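You operate a simulated robot arm through the tools that you are given. There is no shell and no other tool.

Carry out the task below with a simulated two-armed robot. There is one attempt and no reset: what you move stays moved.

TASK
Pressure-test the purple fitting: green tray if it holds, yellow if it leaks.
Fine: shut the vent, pump to about 60 kPa, wait five seconds, read the display; vent before unclamping; leave the vent open and the ring on the post.

The check looks at the end state, three seconds after you hand in, the way a careful person would. Anything else that was tipped, shoved, dropped, spilled or broken makes it a failure.

THE ROBOT
Two 7-joint arms with three-finger grippers on one trunk that stands fixed in place. Base frame: the origin is at the foot of the trunk, x ahead of it, y to its left, z up; the work surface is at about z = 860. Units: mm, degrees, N and s.
The left shoulder is at [70, 146, 1238], the right one opposite. With the tool pointing down near the work surface each hand reaches from about 260 to 680 mm from the base axis, measured 20 degrees to its own side. Payload 2.2 kg a hand.
The TCP of each hand is the grasp point between the finger pads, 28 mm short of the fingertips. In the tool frame z runs along the fingers and y along their closing line. The gripper opens to 102 mm; its body begins 71 mm behind the TCP.
Orientation is that of the tool frame in the base frame, as a unit quaternion [x, y, z, w]. With the fingers straight down and closing along the base's y, the tool's x points along the base's -x, its y along +y and its z along -z.

THE INTERFACE
- The arms move only by the tool servo_tool. It takes "left_plan", "right_plan" or both (then of equal length, played together; a hand with none holds still); each is one flat list of numbers, 6 for each row, row after row: the shift along the tool's x, y, z in units of 100 mm (1.0 is 100 mm), then the turn, a rotation vector about the tool's x, y, z in units of 45 degrees (1.0 is 45 degrees). In form: [x, y, z, rx, ry, rz, x, y, z, rx, ry, rz, ...]. A call has 1 to 20 rows; each row is the pose to reach, as a shift and turn from the pose commanded when the call began, along the tool's axes at that moment. "left_grip" and "right_grip" are, for a hand that has rows, the gripper command, from -1 (fully open) to 1 (shut), values between in proportion, set as the call begins (left out, the last holds). A call with a number of a shift or a turn outside -1 to 1 is refused whole. A row lasts 0.2 s, in which the tool goes at most 50 mm and 8.6 degrees; a call with a longer step from one row to the next is refused whole, and so is a gripper value outside its range. A pose out of reach is approached as far as the arm can. The call stops where the force on the tool passes 40 N (or 10 N more than at its start, if that is more) or the arm is blocked; 0.2 s more then pass. Each finger travels about 203.5 mm/s and halts on what it meets, pressing with about 37 N; the grip force reading is that of the motor and also rises with nothing between the fingers. The clock runs only during rows and for 0.2 s after the last one: add rows that repeat a pose to give the fingers time. The reply holds the time, the measured pose of the TCP, the force on the tool along the base axes, the opening and the grip force, in the units named above and with some noise, with the torque about the TCP (base axes, N m) and any sound that the robot's microphone picked up, and new pictures: "views" is both (left out), scene, wrist or none (wrist: the cameras of the hands that moved).
- Cameras (640 x 400 px; columns grow to the right, rows downward): "scene" is now at [119.7, -50.5, 1459.6]; the picture's right is [-0.60, -0.80, 0.00], its down [-0.50, 0.38, -0.78] and it looks along [0.62, -0.47, -0.63] (base axes); focal length 350 px, centre (320, 200). "left" rides on the left gripper at [72, 38, -86] in its tool frame; the picture's right is [-0.46, 0.89, 0.00], its down [-0.60, -0.32, -0.73] and it looks along [-0.65, -0.34, 0.68] (tool axes); focal length 256 px, centre (320, 200). "right" rides on the right gripper at [69, 44, -86] in its tool frame; the picture's right is [-0.53, 0.85, 0.00], its down [-0.58, -0.36, -0.73] and it looks along [-0.62, -0.39, 0.68] (tool axes); focal length 256 px, centre (320, 200). There is no depth. A picture from a camera that has moved, and an enlarged one, comes with that camera's place and axes in the base frame and with its lens.
- slide_trunk(by): slides the trunk up (or, below 0, down) by that many mm; the arms and the scene camera ride with it, the base frame stays. It gives what a move gives, with no picture.
- pan_tilt(pan, tilt): turns the head with the scene camera to pan (to the left, within 86 degrees either way) and tilt (down, from -29 to 69), counted from straight ahead of the robot. It gives what a move gives, and a new picture of the scene camera.
- inspect(camera, box): a new picture of the part [left, top, right, bottom] of that camera's present view, enlarged. The clock stands still meanwhile.
- hand_in(): hands the job in; it is judged then, once.

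Nothing tells you positions but the pictures and the camera data. Unless the task says otherwise, let go and move clear before handing in.

The tools are called after "Request:" as name(argument=value, ...) on one line, values as JSON. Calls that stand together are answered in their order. servo_tool: Moves the arms, as the interface text tells. Its arguments: {"type":"object","properties":{"left_plan":{"type":"array","items":{"type":"number"}},"left_grip":{"type":"number"},"right_plan":{"type":"array","items":{"type":"number"}},"right_grip":{"type":"number"},"views":{"type":"string","enum":["both","scene","wrist","none"]}},"required":[]} The other tools are called the same way: slide_trunk (by) moves the trunk up or down; pan_tilt (pan, tilt) turns the head that bears the scene camera; inspect (camera, box) takes an enlarged picture of a part of a camera's view; hand_in () hands the job in.

At the start:

```text
t: 0.0
left_position: [485.5, -28.7, 1178.9]
left_tcp_rot: [-0.001, 1.0, 0.0, 0.0]
left_wrist_force: [-0.2, -0.7, -0.9]
left_moment: [-0.02, -0.01, 0.0]
left_finger_gap: 101.8
left_grasp_force: 0.2
right_position: [249.7, -373.0, 1238.0]
right_tcp_rot: [-0.001, 1.0, 0.0, 0.001]
right_wrist_force: [-0.2, -0.1, 0.1]
right_moment: [0.03, 0.01, 0.0]
right_finger_gap: 101.9
right_grasp_force: 0.0
trunk travel left (down, up): [-775.0, 165.0]
head pan, tilt (commanded): [-37.0, 39.0]
```

scene: 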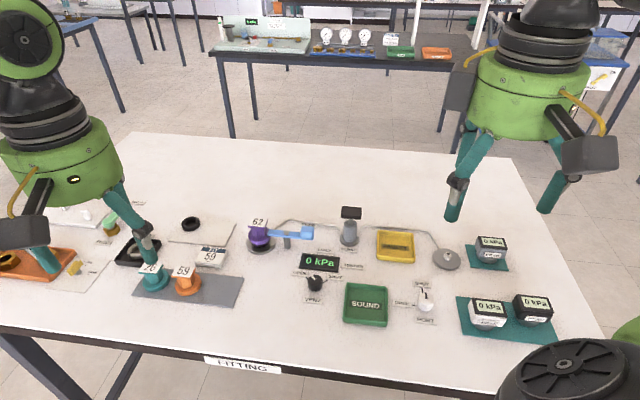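
right: 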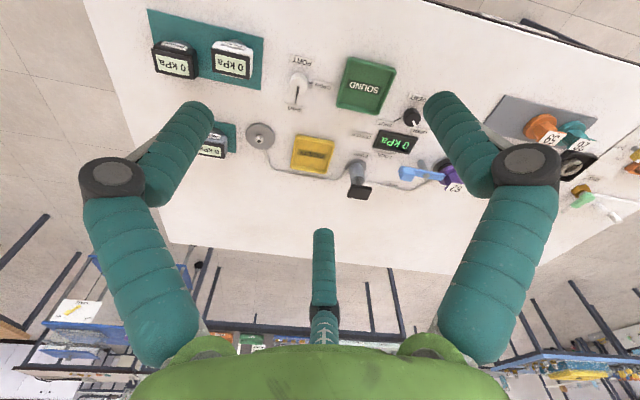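
left: 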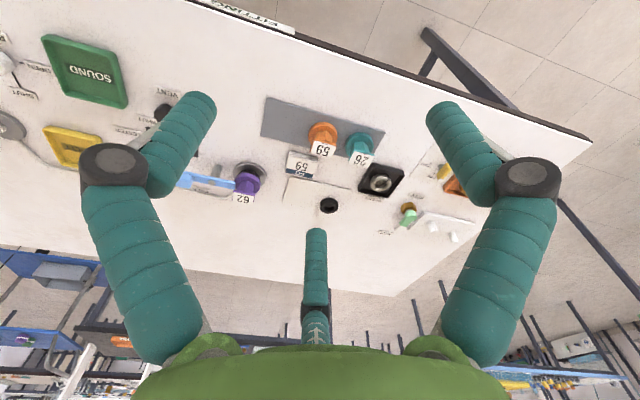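

I see a table with a purple fitting (tag 62) clamped on a post by a blue lever, a pump, a display reading 0 kPa, a vent knob and the trays. I will look at the pieces closely before moving.

Request:
inspect(camera="scene", box=[220, 190, 380, 290])

Request:
inspect(camera="scene", box=[340, 200, 580, 350])

Request:
inspect(camera="scene", box=[40, 190, 260, 320])

Request:
inspect(camera="right", box=[240, 50, 480, 200])

Request:
inspect(camera="left", box=[150, 80, 410, 240])

```text
4.00 times, centred on (300, 240) of scene
camera zoom: at [119.7, -50.5, 1459.6], right [-0.6, -0.8, 0.0], down [-0.5, 0.38, -0.78], along [0.62, -0.47, -0.63], focal length 1400 px, centre (400, 40)
```

zoom: 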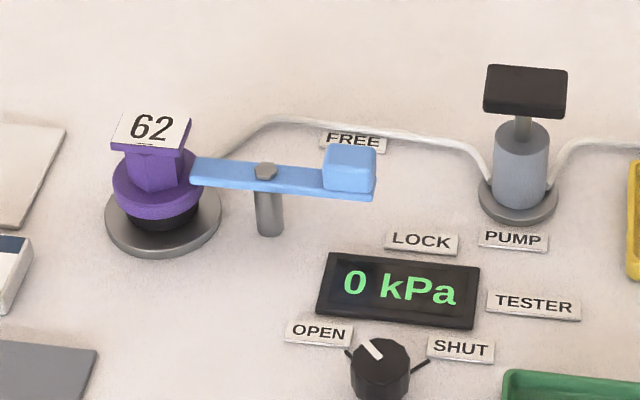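

```text
2.67 times, centred on (460, 275) of scene
camera zoom: at [119.7, -50.5, 1459.6], right [-0.6, -0.8, 0.0], down [-0.5, 0.38, -0.78], along [0.62, -0.47, -0.63], focal length 933 px, centre (-53, 0)
```

zoom: 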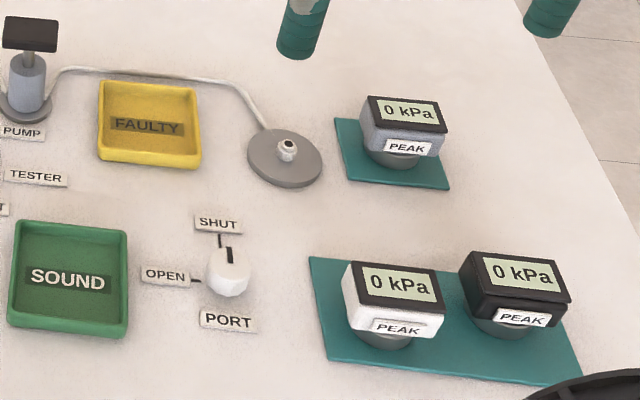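

```text
2.91 times, centred on (150, 255) of scene
camera zoom: at [119.7, -50.5, 1459.6], right [-0.6, -0.8, 0.0], down [-0.5, 0.38, -0.78], along [0.62, -0.47, -0.63], focal length 1018 px, centre (814, 40)
```

zoom: 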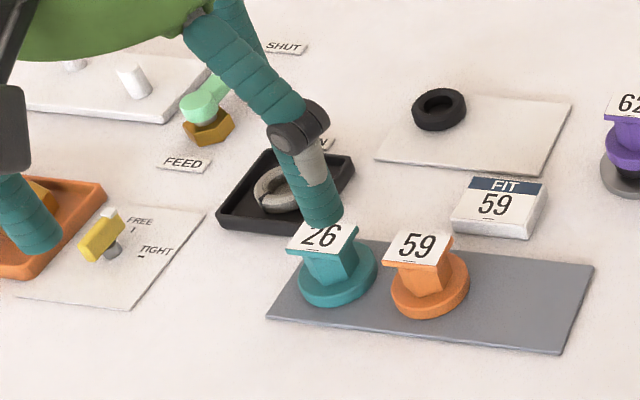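

```text
2.67 times, centred on (360, 125) of right
camera zoom: at [179.9, -329.8, 1321.8], right [0.53, 0.85, 0.0], down [0.58, -0.36, 0.73], along [0.62, -0.39, -0.68], focal length 683 px, centre (213, 400)
```

zoom: 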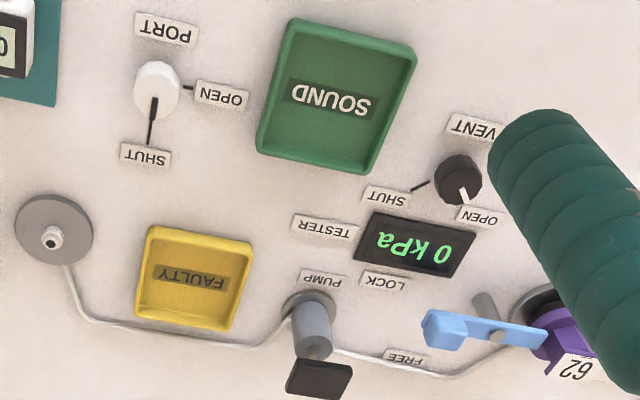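

```text
2.46 times, centred on (280, 160) of left
camera zoom: at [413.1, 9.9, 1265.7], right [0.46, 0.89, 0.0], down [0.6, -0.32, 0.73], along [0.65, -0.34, -0.68], focal length 630 px, centre (418, 298)
```

zoom: 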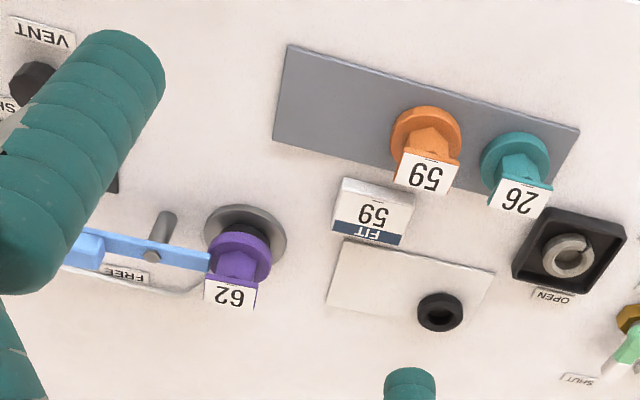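

The purple fitting (62) sits over a black ring on the post, near (650, -280). The lever points to LOCK and the vent points to OPEN. I'll bring the right hand above the vent knob, near (483, -312), for a closer look.

Request:
servo_tool(right_plan=[-0.4, 0.1, 0.2, 0, 0, 0, -0.8, 0.2, 0.4, 0, 0, 0, -1, 0.3, 0.6, 0, 0, 0], views="none")

Request:
servo_tool(right_plan=[-0.4, 0.1, 0.2, 0, 0, 0, -0.8, 0.2, 0.4, 0, 0, 0, -1, 0.3, 0.6, 0, 0, 0], views="both")

```text
t: 0.8
left_position: [486.6, -29.2, 1178.6]
left_tcp_rot: [-0.001, 1.0, 0.001, 0.0]
left_wrist_force: [0.4, -0.3, 0.2]
left_moment: [-0.01, 0.01, 0.04]
left_finger_gap: 101.9
left_grasp_force: 0.0
right_position: [349.7, -341.9, 1176.0]
right_tcp_rot: [-0.001, 1.0, 0.001, 0.0]
right_wrist_force: [0.3, -0.6, 0.0]
right_moment: [-0.01, -0.03, -0.01]
right_finger_gap: 102.2
right_grasp_force: 0.1
trunk travel left (down, up): [-775.0, 165.0]
head pan, tilt (commanded): [-37.0, 39.0]
```

```text
t: 1.6
left_position: [486.1, -30.0, 1180.5]
left_tcp_rot: [-0.001, 1.0, -0.001, 0.0]
left_wrist_force: [0.2, 1.0, -0.5]
left_moment: [-0.01, -0.02, 0.03]
left_finger_gap: 101.9
left_grasp_force: 0.1
right_position: [452.0, -312.7, 1115.4]
right_tcp_rot: [-0.001, 1.0, 0.0, 0.001]
right_wrist_force: [-0.6, -0.2, -0.3]
right_moment: [0.0, -0.01, -0.01]
right_finger_gap: 101.9
right_grasp_force: 0.0
trunk travel left (down, up): [-775.0, 165.0]
head pan, tilt (commanded): [-37.0, 39.0]
camera scene: at [119.8, -50.7, 1459.6], right [-0.6, -0.8, 0.0], down [-0.5, 0.38, -0.78], along [0.62, -0.47, -0.63], focal length 350 px, centre (320, 200)
camera right: at [382.0, -270.4, 1200.3], right [0.53, 0.85, 0.0], down [0.58, -0.36, 0.73], along [0.62, -0.39, -0.68], focal length 256 px, centre (320, 200)
```

scene: 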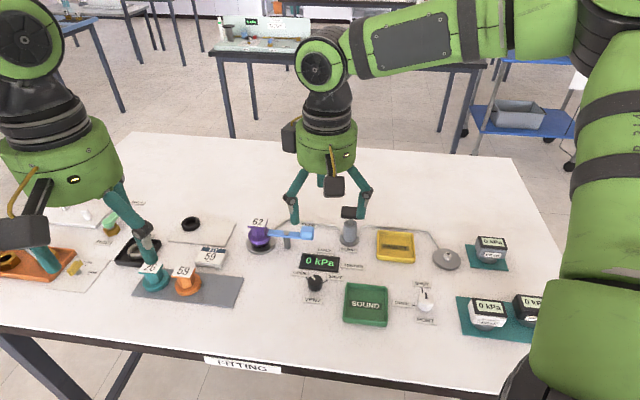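
right: 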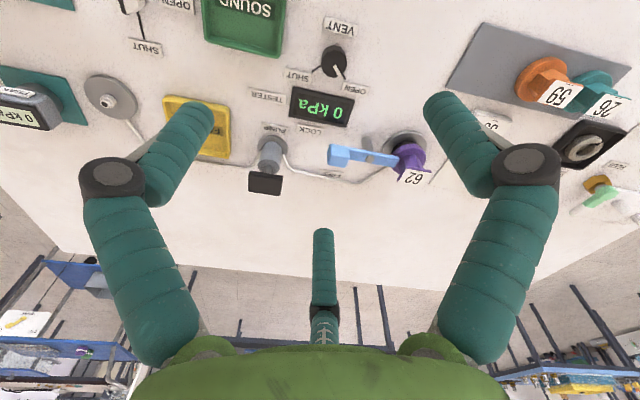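

Request:
inspect(camera="right", box=[240, 20, 400, 120])

Request:
inspect(camera="right", box=[240, 100, 448, 230])

Request:
inspect(camera="scene", box=[236, 210, 364, 290])

Request:
inspect(camera="scene", box=[288, 255, 352, 295])

```text
4.00 times, centred on (320, 70) of right
camera zoom: at [382.0, -270.4, 1200.3], right [0.53, 0.85, 0.0], down [0.58, -0.36, 0.73], along [0.62, -0.39, -0.68], focal length 1024 px, centre (320, 720)
```

zoom: 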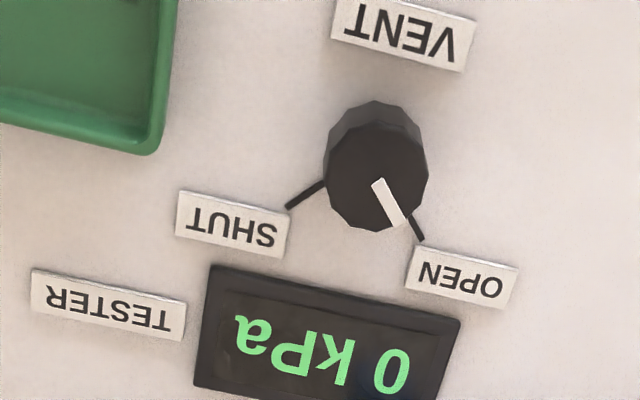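

```text
3.08 times, centred on (344, 165) of right
camera zoom: at [382.0, -270.4, 1200.3], right [0.53, 0.85, 0.0], down [0.58, -0.36, 0.73], along [0.62, -0.39, -0.68], focal length 788 px, centre (246, 308)
```

zoom: 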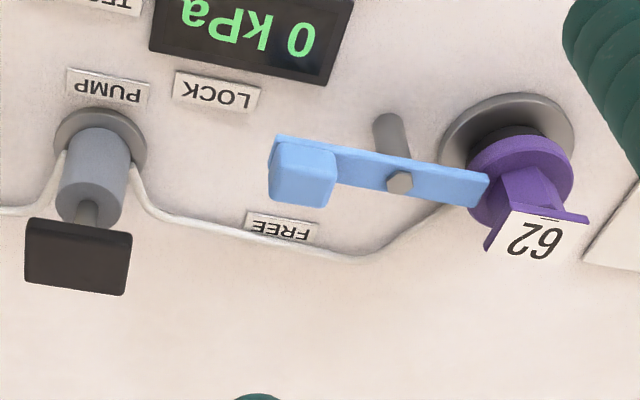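

```text
5.00 times, centred on (300, 250) of scene
camera zoom: at [119.8, -50.7, 1459.6], right [-0.6, -0.8, 0.0], down [-0.5, 0.38, -0.78], along [0.62, -0.47, -0.63], focal length 1749 px, centre (420, -50)
```

zoom: 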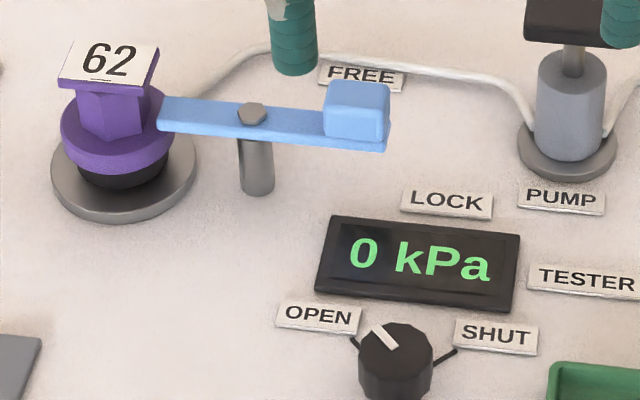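

```text
10.00 times, centred on (320, 275) of scene
camera zoom: at [119.8, -50.7, 1459.6], right [-0.6, -0.8, 0.0], down [-0.5, 0.38, -0.78], along [0.62, -0.47, -0.63], focal length 3499 px, centre (320, -550)
```

zoom: 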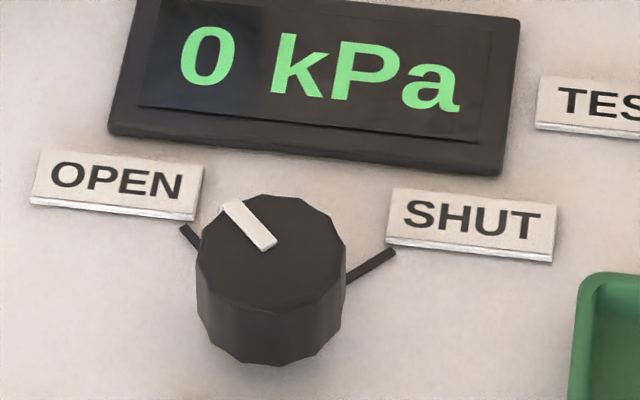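

The lever seems to lie over the fitting's flange, but I want to confirm it is fully at LOCK. I'll lower the right hand a little for a nearer view.

Request:
servo_tool(right_plan=[-0.25, -0.06, 0.35, 0, 0, 0, -0.5, -0.12, 0.7, 0, 0, 0, -0.68, -0.17, 1.0, 0, 0, 0, -0.68, -0.17, 1.0, 0, 0, 0], views="both")

Request:
inspect(camera="right", box=[240, 80, 480, 230])

```text
t: 2.6
left_position: [485.6, -29.5, 1179.2]
left_tcp_rot: [-0.001, 1.0, 0.0, 0.001]
left_wrist_force: [0.6, -0.1, -0.1]
left_moment: [-0.01, -0.02, 0.0]
left_finger_gap: 102.2
left_grasp_force: 0.1
right_position: [519.7, -331.3, 1016.3]
right_tcp_rot: [-0.001, 1.0, 0.0, 0.001]
right_wrist_force: [0.4, -0.3, -0.4]
right_moment: [0.02, 0.0, -0.01]
right_finger_gap: 101.8
right_grasp_force: 0.1
trunk travel left (down, up): [-775.0, 165.0]
head pan, tilt (commanded): [-37.0, 39.0]
camera scene: at [119.4, -50.4, 1459.6], right [-0.6, -0.8, 0.0], down [-0.5, 0.38, -0.78], along [0.62, -0.47, -0.63], focal length 350 px, centre (320, 200)
camera right: at [448.8, -288.4, 1100.8], right [0.53, 0.85, 0.0], down [0.58, -0.36, 0.73], along [0.62, -0.39, -0.68], focal length 256 px, centre (320, 200)
```

scene: 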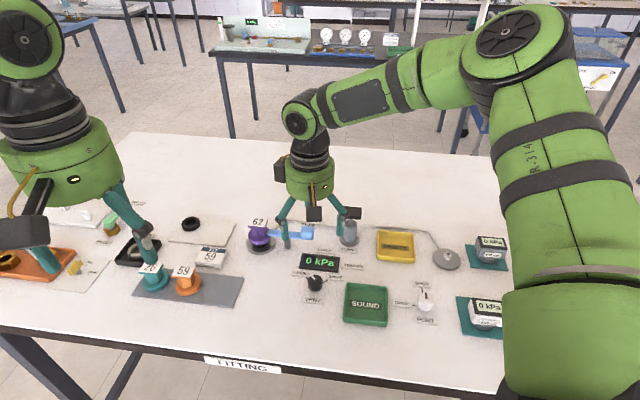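
right: 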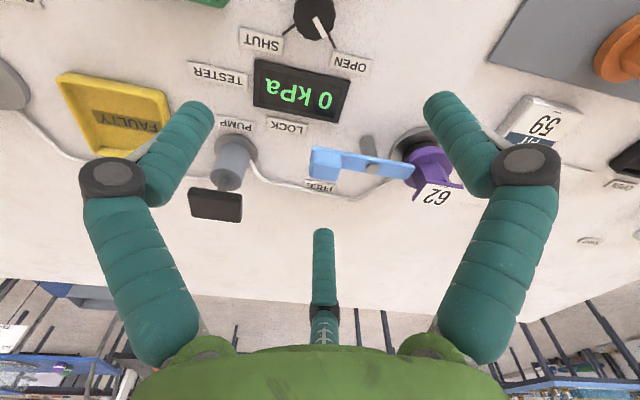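

```text
2.67 times, centred on (360, 155) of right
camera zoom: at [448.8, -288.4, 1100.8], right [0.53, 0.85, 0.0], down [0.58, -0.36, 0.73], along [0.62, -0.39, -0.68], focal length 683 px, centre (213, 320)
```

zoom: 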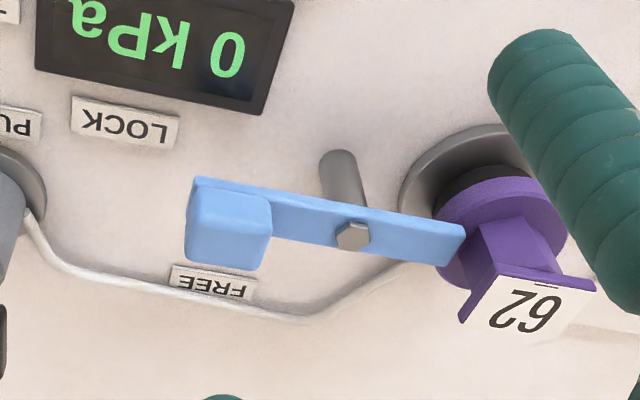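

The lever handle points to LOCK, and its other end lies over the flange, so the fitting is clamped. The vent knob is at about (485, -316), its top near z 884, and SHUT is about 90° clockwise from OPEN. I'll pre-turn the hand 45° counter-clockwise, half-close the fingers and hover over the knob.

Request:
servo_tool(right_plan=[0.06, 0.025, 0.1, 0, 0, -0.17, 0.12, 0.05, 0.2, 0, 0, -0.34, 0.18, 0.075, 0.3, 0, 0, -0.51, 0.24, 0.1, 0.4, 0, 0, -0.68, 0.3, 0.125, 0.5, 0, 0, -0.85, 0.35, 0.15, 0.56, 0, 0, -1, 0.35, 0.15, 0.56, 0, 0, -1], right_grip=-0.2, views="both")

Request:
inspect(camera="right", box=[220, 20, 420, 145])

Request:
inspect(camera="scene", box=[256, 200, 384, 300])

```text
t: 4.2
left_position: [486.7, -28.4, 1178.7]
left_tcp_rot: [0.0, 1.0, 0.001, 0.0]
left_wrist_force: [0.2, 0.4, -1.3]
left_moment: [-0.04, 0.0, 0.0]
left_finger_gap: 101.8
left_grasp_force: 0.1
right_position: [482.9, -315.1, 961.1]
right_tcp_rot: [-0.384, 0.923, 0.0, 0.001]
right_wrist_force: [0.2, 0.6, -0.2]
right_moment: [0.02, 0.01, -0.01]
right_finger_gap: 61.0
right_grasp_force: 0.1
trunk travel left (down, up): [-775.0, 165.0]
head pan, tilt (commanded): [-37.0, 39.0]
camera scene: at [119.7, -50.5, 1459.6], right [-0.6, -0.8, 0.0], down [-0.5, 0.38, -0.78], along [0.62, -0.47, -0.63], focal length 350 px, centre (320, 200)
camera right: at [402.9, -333.7, 1046.7], right [-0.22, 0.97, 0.0], down [0.66, 0.15, 0.73], along [0.71, 0.16, -0.68], focal length 256 px, centre (320, 200)
```

scene: 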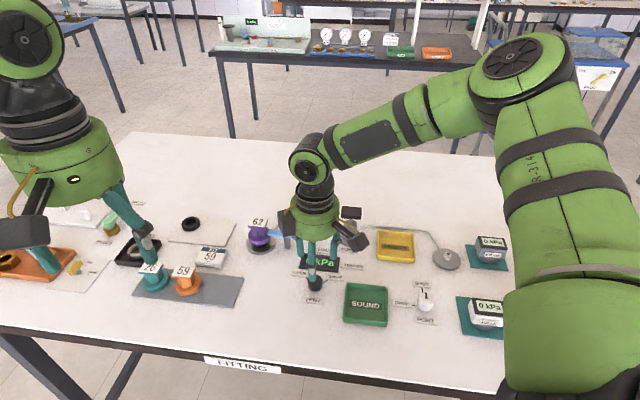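
right: 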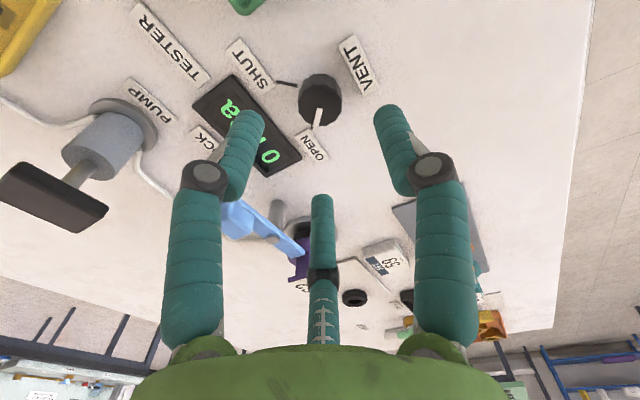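

```text
3.20 times, centred on (320, 82) of right
camera zoom: at [402.9, -333.7, 1046.7], right [-0.22, 0.97, 0.0], down [0.66, 0.15, 0.73], along [0.71, 0.16, -0.68], focal length 819 px, centre (320, 576)
```

zoom: 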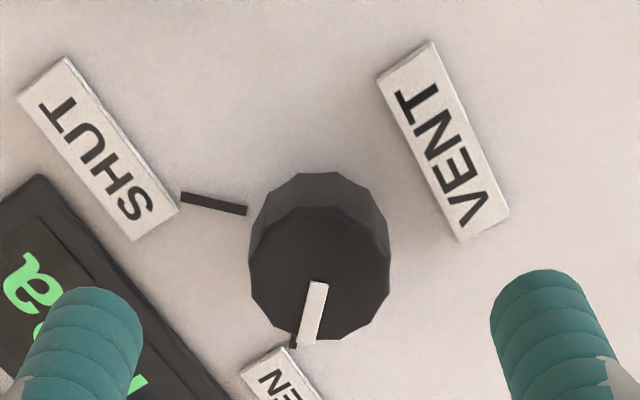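

```text
4.00 times, centred on (320, 250) of scene
camera zoom: at [119.7, -50.5, 1459.6], right [-0.6, -0.8, 0.0], down [-0.5, 0.38, -0.78], along [0.62, -0.47, -0.63], focal length 1400 px, centre (320, 0)
```

zoom: 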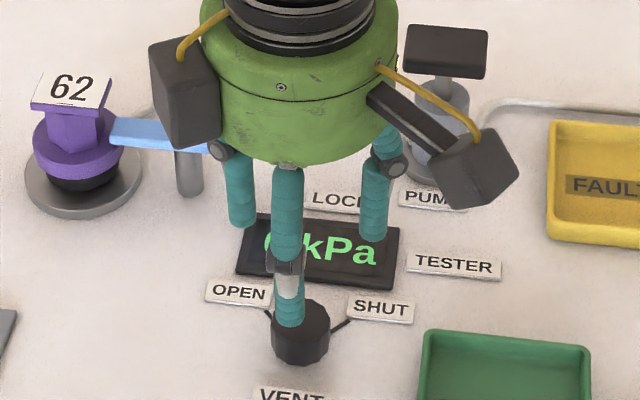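

The hand is centred over the vent knob. I'll descend to TCP z ≈ 898, which keeps the fingertips about 10 mm above the table, and then close on the knob.

Request:
servo_tool(right_plan=[0, 0, 0.2, 0, 0, 0, 0, 0, 0.4, 0, 0, 0, 0, 0, 0.55, 0, 0, 0, 0, 0, 0.63, 0, 0, 0, 0, 0, 0.63, 0, 0, 0], views="both")

Request:
inspect(camera="scene", box=[256, 220, 384, 300])

```text
t: 5.4
left_position: [485.5, -29.7, 1179.3]
left_tcp_rot: [-0.001, 1.0, 0.0, 0.001]
left_wrist_force: [-0.5, 0.4, 0.7]
left_moment: [0.02, -0.02, -0.01]
left_finger_gap: 102.1
left_grasp_force: 0.1
right_position: [482.2, -312.6, 898.4]
right_tcp_rot: [-0.384, 0.924, 0.001, 0.0]
right_wrist_force: [-0.8, 0.5, 0.5]
right_moment: [-0.01, 0.0, -0.04]
right_finger_gap: 61.1
right_grasp_force: 0.1
trunk travel left (down, up): [-775.0, 165.0]
head pan, tilt (commanded): [-37.0, 39.0]
camera scene: at [119.5, -50.8, 1459.6], right [-0.6, -0.8, 0.0], down [-0.5, 0.38, -0.78], along [0.62, -0.47, -0.63], focal length 350 px, centre (320, 200)
camera right: at [401.9, -332.7, 984.2], right [-0.22, 0.97, 0.0], down [0.66, 0.15, 0.73], along [0.71, 0.16, -0.68], focal length 256 px, centre (320, 200)
```

scene: 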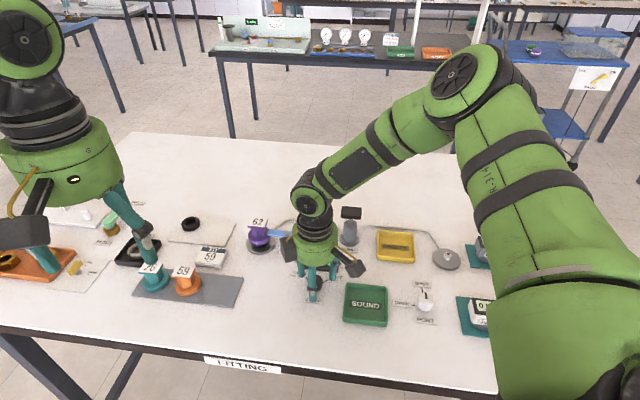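
right: 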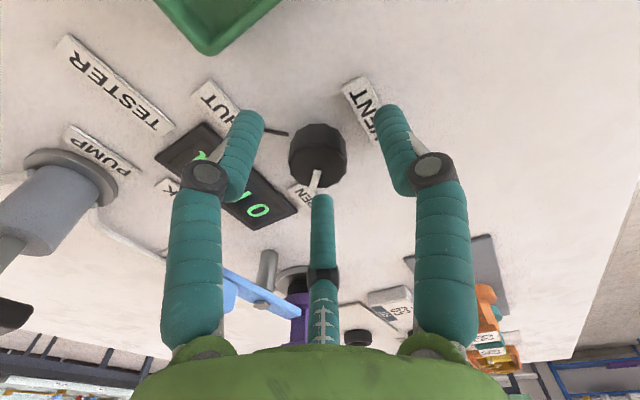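

```text
5.00 times, centred on (320, 260) of scene
camera zoom: at [119.5, -50.8, 1459.6], right [-0.6, -0.8, 0.0], down [-0.5, 0.38, -0.78], along [0.62, -0.47, -0.63], focal length 1749 px, centre (320, -100)
```

zoom: 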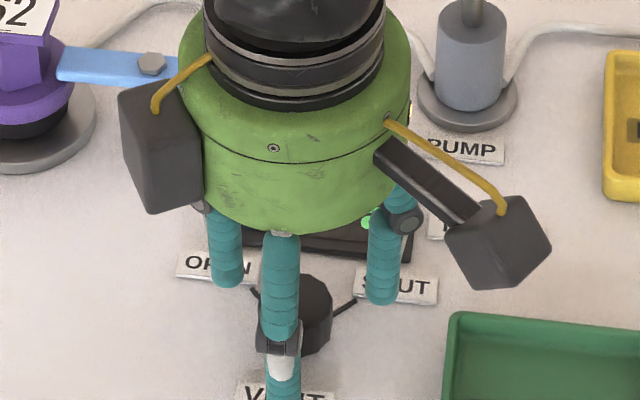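

Request:
inspect(camera="right", box=[220, 90, 420, 215])

```text
3.20 times, centred on (320, 152) of right
camera zoom: at [401.9, -332.7, 984.2], right [-0.22, 0.97, 0.0], down [0.66, 0.15, 0.73], along [0.71, 0.16, -0.68], focal length 819 px, centre (320, 352)
```

zoom: 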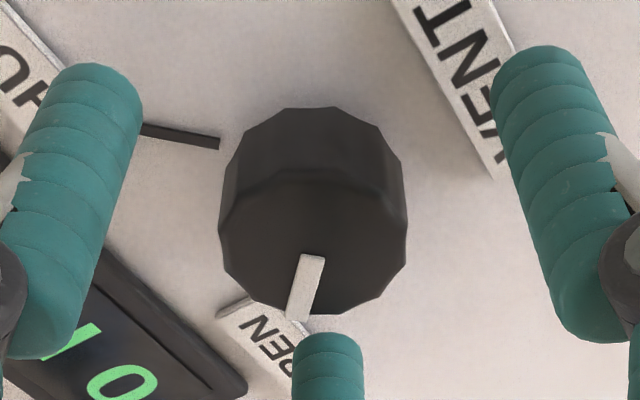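

The knob centre is about (484, -315), a few mm off the TCP. I'll make the small correction and close on the knob.

Request:
servo_tool(right_plan=[0.009, -0.03, 0.02, 0, 0, 0, 0.009, -0.03, 0.02, 0, 0, 0], views="none")

Request:
servo_tool(right_plan=[0, 0, 0, 0, 0, 0, 0, 0, 0, 0, 0, 0, 0, 0, 0, 0, 0, 0], right_grip=1, views="both")

Request:
inspect(camera="right", box=[220, 90, 420, 215])

```text
t: 6.0
left_position: [485.4, -29.4, 1180.0]
left_tcp_rot: [-0.001, 1.0, 0.0, -0.001]
left_wrist_force: [0.0, 0.3, 0.3]
left_moment: [0.02, 0.0, 0.03]
left_finger_gap: 102.1
left_grasp_force: 0.0
right_position: [482.5, -317.3, 897.1]
right_tcp_rot: [-0.384, 0.924, 0.0, 0.0]
right_wrist_force: [1.0, -0.8, -0.2]
right_moment: [0.02, 0.01, 0.01]
right_finger_gap: 61.1
right_grasp_force: 0.1
trunk travel left (down, up): [-775.0, 165.0]
head pan, tilt (commanded): [-37.0, 39.0]
```

```text
t: 6.8
left_position: [486.8, -27.6, 1179.3]
left_tcp_rot: [-0.001, 1.0, 0.0, 0.0]
left_wrist_force: [-0.3, -0.2, -0.5]
left_moment: [0.02, 0.01, 0.02]
left_finger_gap: 102.2
left_grasp_force: 0.1
right_position: [483.4, -313.6, 896.5]
right_tcp_rot: [-0.384, 0.924, 0.0, 0.001]
right_wrist_force: [2.3, 9.0, 0.6]
right_moment: [1.07, -0.57, 0.03]
right_finger_gap: 28.5
right_grasp_force: 45.3
trunk travel left (down, up): [-775.0, 165.0]
head pan, tilt (commanded): [-37.0, 39.0]
camera scene: at [120.0, -48.6, 1459.6], right [-0.6, -0.8, 0.0], down [-0.5, 0.38, -0.78], along [0.62, -0.47, -0.63], focal length 350 px, centre (320, 200)
camera right: at [404.2, -333.4, 982.3], right [-0.22, 0.98, 0.0], down [0.66, 0.15, 0.73], along [0.71, 0.16, -0.68], focal length 256 px, centre (320, 200)
```

scene: 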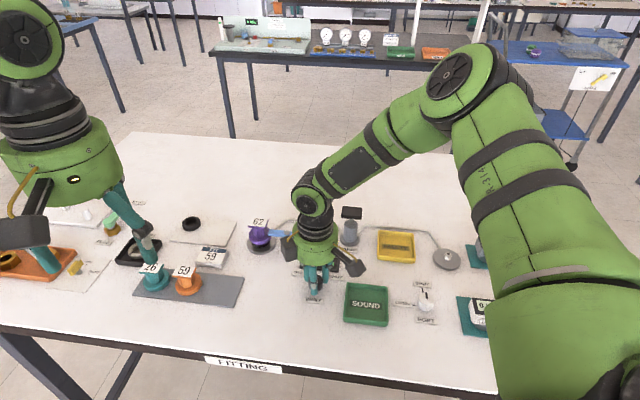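
right: 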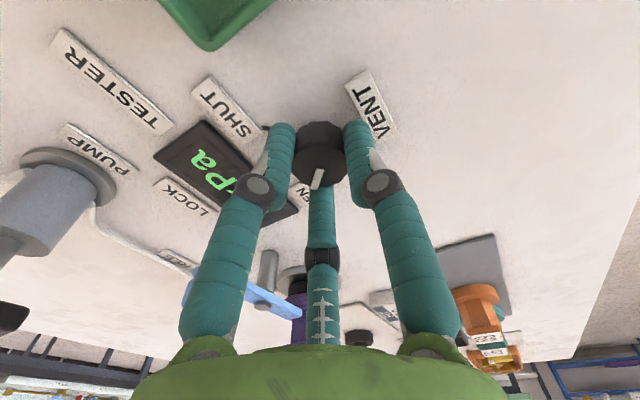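

```text
3.20 times, centred on (320, 152) of right
camera zoom: at [404.2, -333.4, 982.3], right [-0.22, 0.98, 0.0], down [0.66, 0.15, 0.73], along [0.71, 0.16, -0.68], focal length 819 px, centre (320, 352)
```

zoom: 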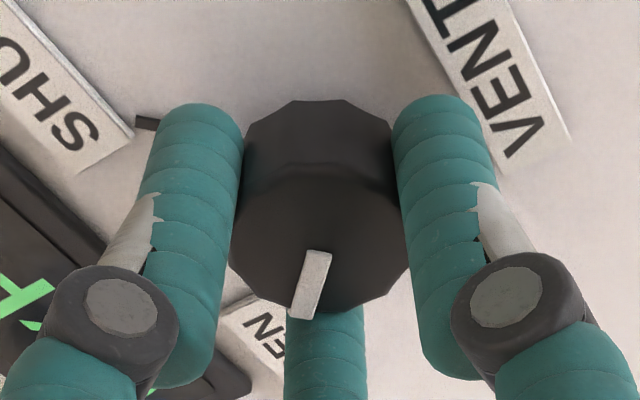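

The knob is gripped (gap 28.5). I'll turn it clockwise 45° first and check how it goes.

Request:
servo_tool(right_plan=[-0.005, 0.01, 0, 0, 0, 0.17, -0.01, 0.015, 0, 0, 0, 0.34, -0.01, 0.015, 0, 0, 0, 0.51, -0.01, 0.015, 0, 0, 0, 0.68, -0.01, 0.015, 0, 0, 0, 0.85, -0.01, 0.015, 0, 0, 0, 1.0, -0.01, 0.015, 0, 0, 0, 1.0], views="both")

Request:
inspect(camera="right", box=[220, 90, 420, 215])

```text
t: 8.4
left_position: [484.8, -29.5, 1180.5]
left_tcp_rot: [-0.001, 1.0, 0.0, 0.001]
left_wrist_force: [-0.2, -0.6, -0.2]
left_moment: [0.0, 0.01, 0.02]
left_finger_gap: 102.3
left_grasp_force: 0.1
right_position: [484.5, -313.1, 897.1]
right_tcp_rot: [0.001, 1.0, -0.001, 0.001]
right_wrist_force: [6.2, -0.8, 20.2]
right_moment: [-0.49, 0.44, 0.0]
right_finger_gap: 28.5
right_grasp_force: 45.1
trunk travel left (down, up): [-775.0, 165.0]
head pan, tilt (commanded): [-37.0, 39.0]
camera scene: at [118.1, -48.4, 1459.9], right [-0.6, -0.8, 0.0], down [-0.5, 0.38, -0.78], along [0.62, -0.47, -0.63], focal length 350 px, centre (320, 200)
camera right: at [414.5, -271.1, 982.1], right [0.53, 0.85, 0.0], down [0.57, -0.36, 0.73], along [0.62, -0.39, -0.68], focal length 256 px, centre (320, 200)
```

scene: 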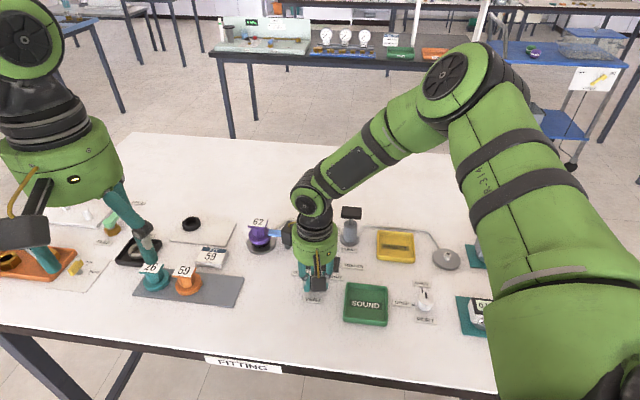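
right: 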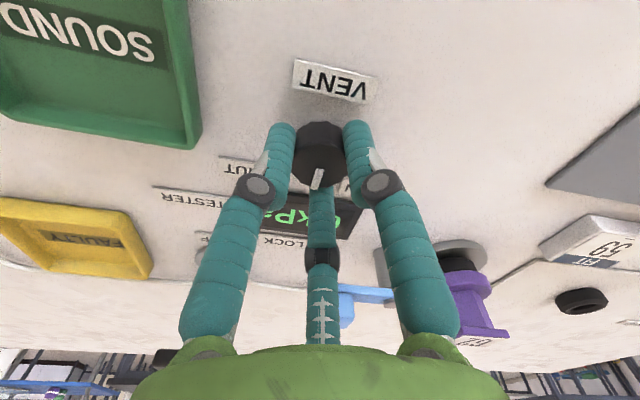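

```text
3.20 times, centred on (320, 152) of right
camera zoom: at [414.5, -271.1, 982.1], right [0.53, 0.85, 0.0], down [0.57, -0.36, 0.73], along [0.62, -0.39, -0.68], focal length 819 px, centre (320, 352)
```

zoom: 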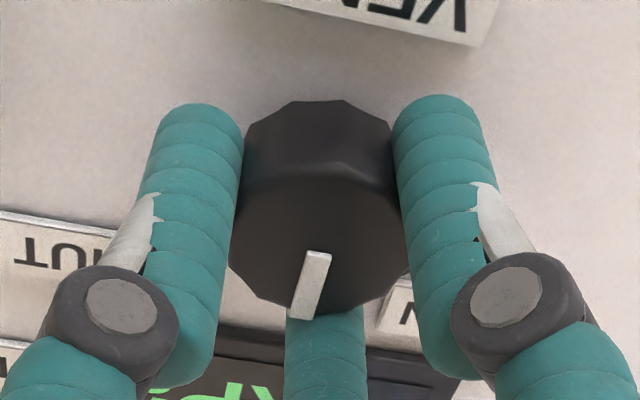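

The knob turned with the hand to 45°. There is an upward force of 20 N, so I'll ease up 2 mm while turning the remaining 45°.

Request:
servo_tool(right_plan=[0, 0, -0.02, 0, 0, 0, 0, 0, -0.02, 0, 0, 0.17, 0, 0, -0.02, 0, 0, 0.34, 0, 0, -0.02, 0, 0, 0.51, 0, 0, -0.02, 0, 0, 0.68, 0, 0, -0.02, 0, 0, 0.85, 0, 0, -0.02, 0, 0, 1.0, 0, 0, -0.02, 0, 0, 1.0], views="both")

Request:
inspect(camera="right", box=[220, 90, 420, 215])

Request:
inspect(camera="scene", box=[256, 220, 384, 300])

```text
t: 10.2
left_position: [487.0, -28.0, 1178.1]
left_tcp_rot: [-0.001, 1.0, -0.001, 0.0]
left_wrist_force: [-1.0, 0.1, 0.2]
left_moment: [-0.01, 0.03, 0.01]
left_finger_gap: 102.0
left_grasp_force: 0.0
right_position: [484.7, -313.9, 897.4]
right_tcp_rot: [0.383, 0.924, -0.001, 0.0]
right_wrist_force: [7.1, 6.2, -1.6]
right_moment: [0.27, -0.19, 0.36]
right_finger_gap: 28.4
right_grasp_force: 44.8
trunk travel left (down, up): [-775.0, 165.0]
head pan, tilt (commanded): [-37.0, 39.0]
camera scene: at [121.4, -49.5, 1459.4], right [-0.6, -0.8, 0.0], down [-0.5, 0.38, -0.78], along [0.62, -0.47, -0.63], focal length 350 px, centre (320, 200)
camera right: at [466.2, -235.3, 982.4], right [0.98, 0.22, 0.0], down [0.15, -0.66, 0.73], along [0.16, -0.71, -0.68], focal length 256 px, centre (320, 200)
```

scene: 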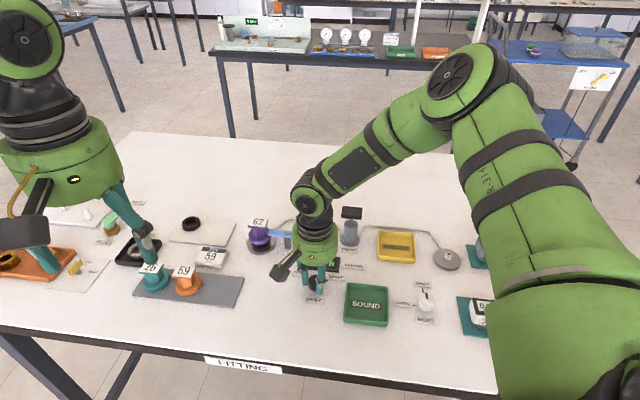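
right: 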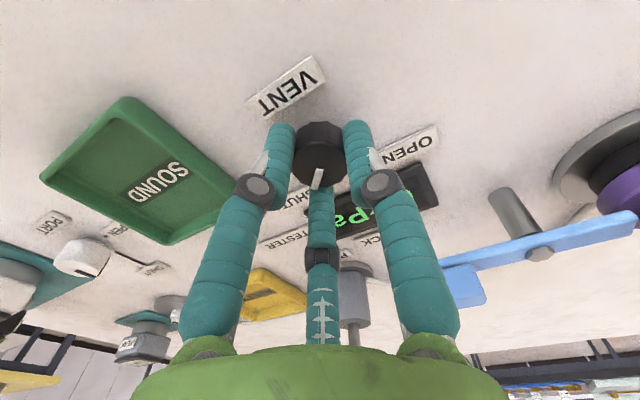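

```text
3.20 times, centred on (320, 152) of right
camera zoom: at [466.2, -235.3, 982.4], right [0.98, 0.22, 0.0], down [0.15, -0.66, 0.73], along [0.16, -0.71, -0.68], focal length 819 px, centre (320, 352)
```

zoom: 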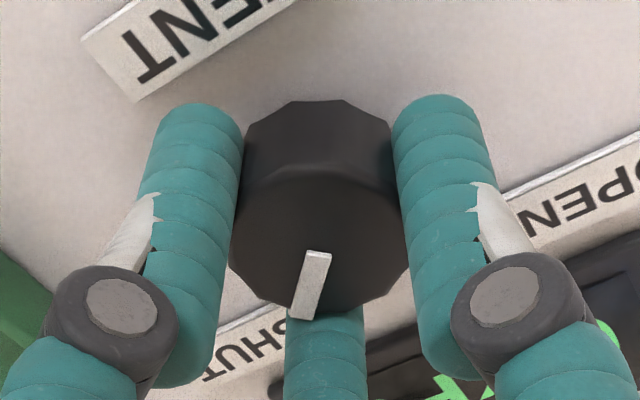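

```text
5.00 times, centred on (320, 260) of scene
camera zoom: at [121.4, -49.5, 1459.4], right [-0.6, -0.8, 0.0], down [-0.5, 0.38, -0.78], along [0.62, -0.47, -0.63], focal length 1749 px, centre (320, -100)
```

zoom: 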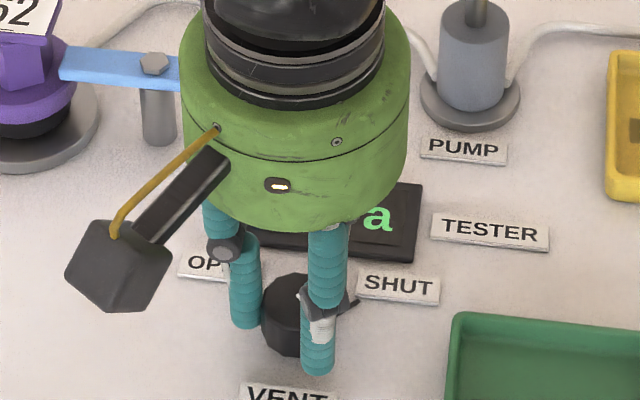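

The knob has followed the hand through 90°. I'll let go, lift, and check the pointer against the SHUT tick.

Request:
servo_tool(right_plan=[0, 0, 0, 0, 0, 0, 0, 0, 0, 0, 0, 0], right_grip=-0.2, views="none")

Request:
servo_tool(right_plan=[0, 0, -0.3, 0, 0, 0, 0, 0, -0.6, 0, 0, 0, 0, 0, -0.9, 0, 0, 0, 0, 0, -0.9, 0, 0, 0], views="both")

Request:
inspect(camera="right", box=[220, 20, 420, 145])

Request:
inspect(camera="scene", box=[256, 220, 384, 300])

```text
t: 10.8
left_position: [485.6, -28.3, 1178.8]
left_tcp_rot: [-0.001, 1.0, 0.0, 0.0]
left_wrist_force: [0.2, 0.2, 0.4]
left_moment: [0.01, 0.02, -0.03]
left_finger_gap: 102.2
left_grasp_force: 0.1
right_position: [484.5, -315.2, 897.9]
right_tcp_rot: [0.383, 0.924, -0.001, -0.001]
right_wrist_force: [-0.1, -0.1, -1.2]
right_moment: [-0.03, 0.01, 0.0]
right_finger_gap: 61.3
right_grasp_force: 0.0
trunk travel left (down, up): [-775.0, 165.0]
head pan, tilt (commanded): [-37.0, 39.0]
```

```text
t: 11.8
left_position: [485.1, -28.4, 1179.6]
left_tcp_rot: [-0.001, 1.0, 0.0, -0.001]
left_wrist_force: [-0.1, 0.8, -0.1]
left_moment: [0.03, -0.02, 0.0]
left_finger_gap: 102.1
left_grasp_force: 0.2
right_position: [485.3, -315.7, 987.9]
right_tcp_rot: [0.382, 0.924, 0.0, 0.0]
right_wrist_force: [-0.1, 0.9, -0.2]
right_moment: [0.01, 0.0, -0.01]
right_finger_gap: 61.1
right_grasp_force: 0.0
trunk travel left (down, up): [-775.0, 165.0]
head pan, tilt (commanded): [-37.0, 39.0]
camera scene: at [119.9, -50.6, 1459.5], right [-0.6, -0.8, 0.0], down [-0.5, 0.38, -0.78], along [0.62, -0.47, -0.63], focal length 350 px, centre (320, 200)
camera right: at [466.1, -236.6, 1073.3], right [0.98, 0.22, 0.0], down [0.15, -0.67, 0.73], along [0.16, -0.71, -0.68], focal length 256 px, centre (320, 200)
```

scene: 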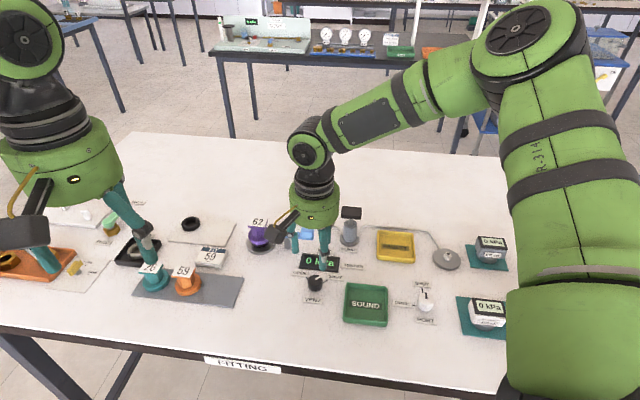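
right: 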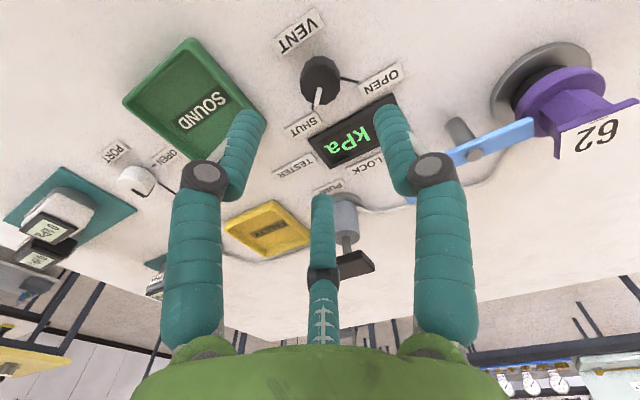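

```text
3.20 times, centred on (320, 82) of right
camera zoom: at [466.1, -236.6, 1073.3], right [0.98, 0.22, 0.0], down [0.15, -0.67, 0.73], along [0.16, -0.71, -0.68], focal length 819 px, centre (320, 576)
```

zoom: 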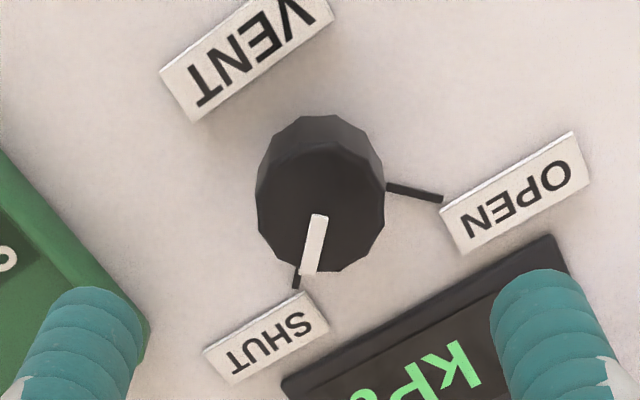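

```text
5.00 times, centred on (320, 260) of scene
camera zoom: at [119.9, -50.6, 1459.5], right [-0.6, -0.8, 0.0], down [-0.5, 0.38, -0.78], along [0.62, -0.47, -0.63], focal length 1749 px, centre (320, -100)
```

zoom: 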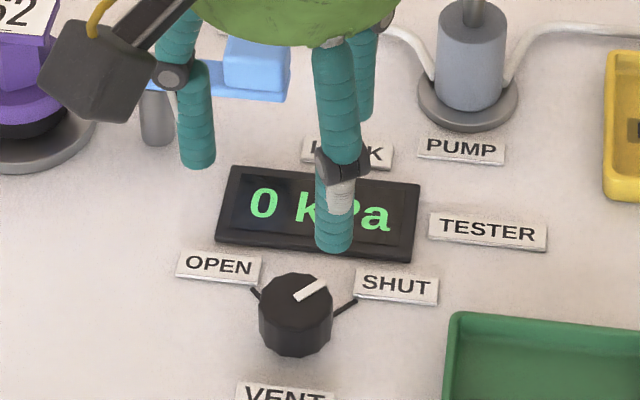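

The pointer now sits at SHUT and the display reads 0 kPa. Next is the pump: its black cap is near (541, -453), with the top around z 960. I'll raise the hand, turn it back to neutral, close the fingers and hover over the cap.

Request:
servo_tool(right_plan=[0, 0, -0.15, 0, 0, -0.17, 0, 0, -0.3, 0, 0, -0.34, 0, 0, -0.45, 0, 0, -0.51, 0, 0, -0.6, 0, 0, -0.68, 0, 0, -0.7, 0, 0, -0.85, 0, 0, -0.7, 0, 0, -1.0, 0, 0, -0.7, 0, 0, -1.0], right_grip=1, views="none")

Request:
servo_tool(right_plan=[-0.15, -0.3, 0, 0, 0, 0, -0.3, -0.6, 0, 0, 0, 0, -0.42, -0.9, 0, 0, 0, 0, -0.45, -1.0, 0, 0, 0, 0, -0.45, -1.0, 0, 0, 0, 0], views="both")

```text
t: 13.4
left_position: [485.1, -29.1, 1179.4]
left_tcp_rot: [-0.001, 1.0, 0.0, -0.001]
left_wrist_force: [-0.6, 0.4, 0.7]
left_moment: [0.04, -0.01, 0.02]
left_finger_gap: 101.9
left_grasp_force: 0.1
right_position: [483.2, -314.6, 1057.7]
right_tcp_rot: [-0.002, 1.0, -0.001, 0.001]
right_wrist_force: [-0.8, 0.1, -0.1]
right_moment: [0.03, -0.01, 0.0]
right_finger_gap: 1.9
right_grasp_force: 31.7
trunk travel left (down, up): [-775.0, 165.0]
head pan, tilt (commanded): [-37.0, 39.0]
```

```text
t: 14.6
left_position: [486.1, -30.5, 1180.0]
left_tcp_rot: [-0.001, 1.0, 0.0, 0.0]
left_wrist_force: [0.9, 0.2, -0.3]
left_moment: [-0.01, 0.01, 0.0]
left_finger_gap: 102.1
left_grasp_force: 0.0
right_position: [529.3, -416.0, 1059.6]
right_tcp_rot: [0.0, 1.0, -0.001, 0.0]
right_wrist_force: [-0.1, 0.8, -0.2]
right_moment: [0.01, 0.01, 0.03]
right_finger_gap: 2.0
right_grasp_force: 31.4
trunk travel left (down, up): [-775.0, 165.0]
head pan, tilt (commanded): [-37.0, 39.0]
camera scene: at [119.5, -50.2, 1459.6], right [-0.6, -0.8, 0.0], down [-0.5, 0.38, -0.78], along [0.62, -0.47, -0.63], focal length 350 px, centre (320, 200)
camera right: at [460.3, -372.9, 1144.3], right [0.53, 0.85, 0.0], down [0.58, -0.36, 0.73], along [0.62, -0.39, -0.68], focal length 256 px, centre (320, 200)
```

scene: 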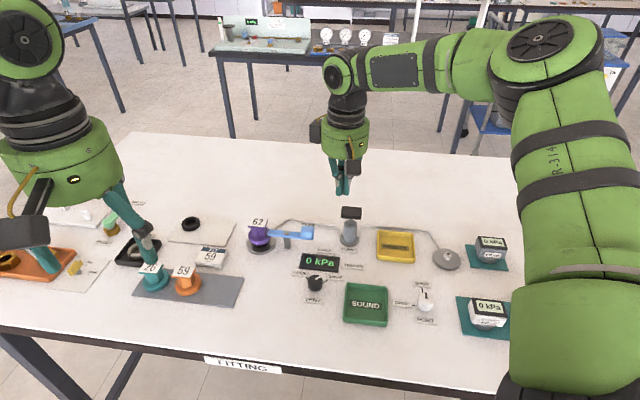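
right: 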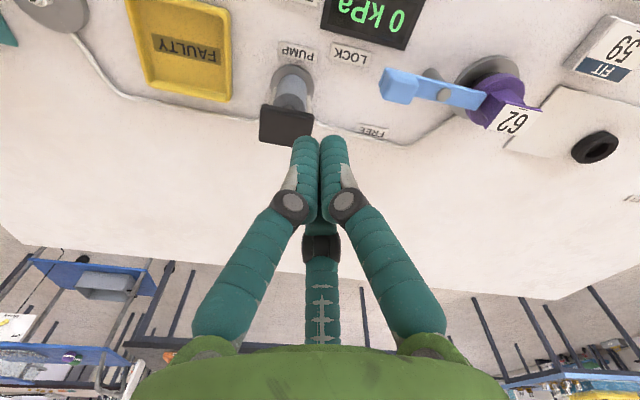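

Request:
inspect(camera="right", box=[220, 50, 420, 175])

Request:
inspect(camera="scene", box=[300, 190, 396, 250])

```text
3.20 times, centred on (320, 112) of right
camera zoom: at [460.3, -372.9, 1144.3], right [0.53, 0.85, 0.0], down [0.58, -0.36, 0.73], along [0.62, -0.39, -0.68], focal length 819 px, centre (320, 480)
```

zoom: 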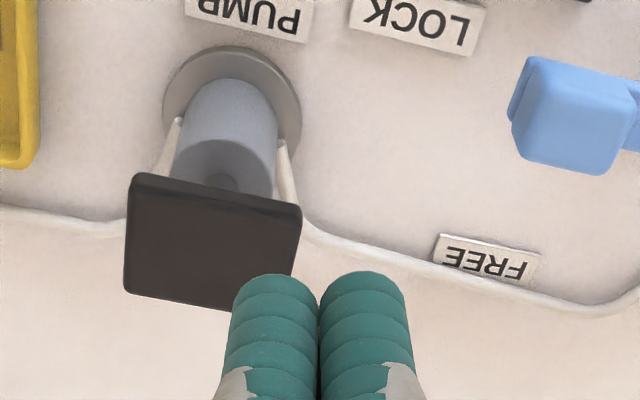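

```text
6.67 times, centred on (348, 220) of scene
camera zoom: at [119.5, -50.2, 1459.6], right [-0.6, -0.8, 0.0], down [-0.5, 0.38, -0.78], along [0.62, -0.47, -0.63], focal length 2332 px, centre (133, 67)
```

zoom: 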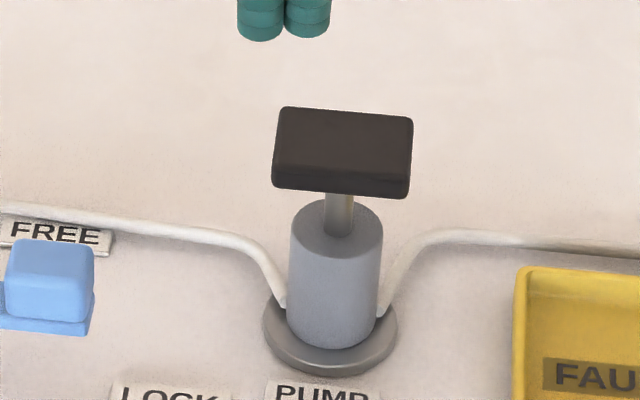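

The cap's top centre is near (538, -453, 964). I'll place the closed fingertips about 15 mm above it.

Request:
servo_tool(right_plan=[-0.05, -0.2, 0.15, 0, 0, 0, -0.1, -0.38, 0.35, 0, 0, 0, -0.1, -0.38, 0.48, 0, 0, 0, -0.1, -0.38, 0.48, 0, 0, 0], views="both")

Request:
inspect(camera="scene", box=[284, 190, 412, 270])

Request:
inspect(camera="right", box=[220, 50, 420, 175])

```text
t: 15.6
left_position: [485.4, -28.8, 1179.4]
left_tcp_rot: [0.0, 1.0, -0.001, 0.001]
left_wrist_force: [-0.5, -0.1, -0.2]
left_moment: [0.01, 0.01, 0.01]
left_finger_gap: 101.8
left_grasp_force: 0.0
right_position: [537.4, -453.8, 1010.8]
right_tcp_rot: [-0.001, 1.0, 0.001, 0.0]
right_wrist_force: [-0.9, -0.2, -0.1]
right_moment: [0.02, 0.02, -0.02]
right_finger_gap: 1.9
right_grasp_force: 31.4
trunk travel left (down, up): [-775.0, 165.0]
head pan, tilt (commanded): [-37.0, 39.0]
camera scene: at [119.5, -50.6, 1459.6], right [-0.6, -0.8, 0.0], down [-0.5, 0.38, -0.78], along [0.62, -0.47, -0.63], focal length 350 px, centre (320, 200)
camera right: at [468.9, -410.4, 1095.1], right [0.53, 0.85, 0.0], down [0.58, -0.36, 0.73], along [0.62, -0.39, -0.68], focal length 256 px, centre (320, 200)
```

scene: 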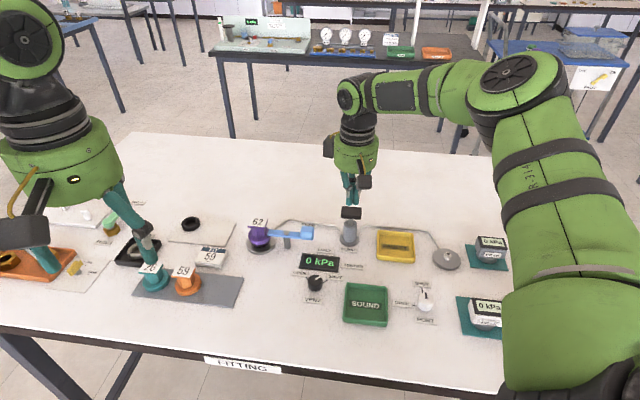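
right: 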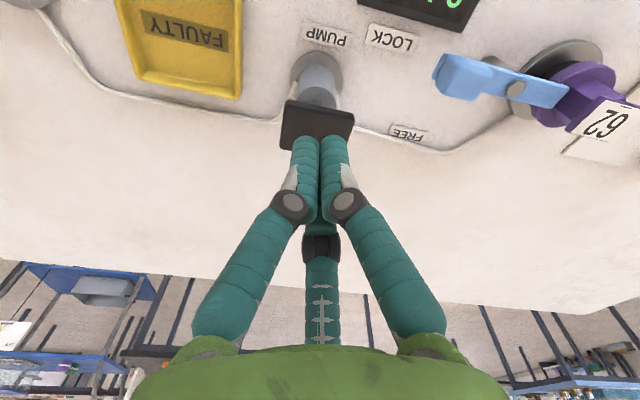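

```text
5.00 times, centred on (348, 230) of scene
camera zoom: at [119.5, -50.6, 1459.6], right [-0.6, -0.8, 0.0], down [-0.5, 0.38, -0.78], along [0.62, -0.47, -0.63], focal length 1749 px, centre (180, 50)
```

zoom: 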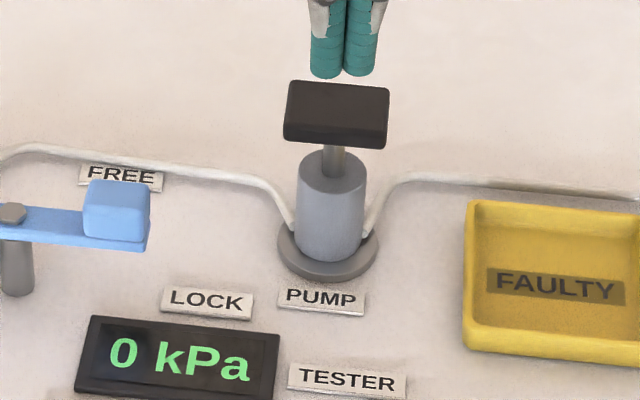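

```text
3.20 times, centred on (320, 112) of right
camera zoom: at [468.9, -410.4, 1095.1], right [0.53, 0.85, 0.0], down [0.58, -0.36, 0.73], along [0.62, -0.39, -0.68], focal length 819 px, centre (320, 480)
```

zoom: 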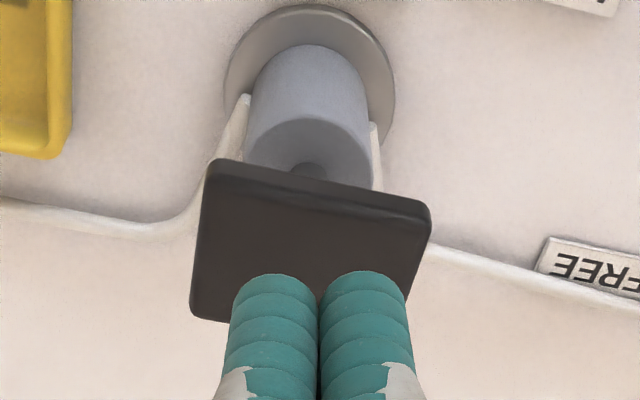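

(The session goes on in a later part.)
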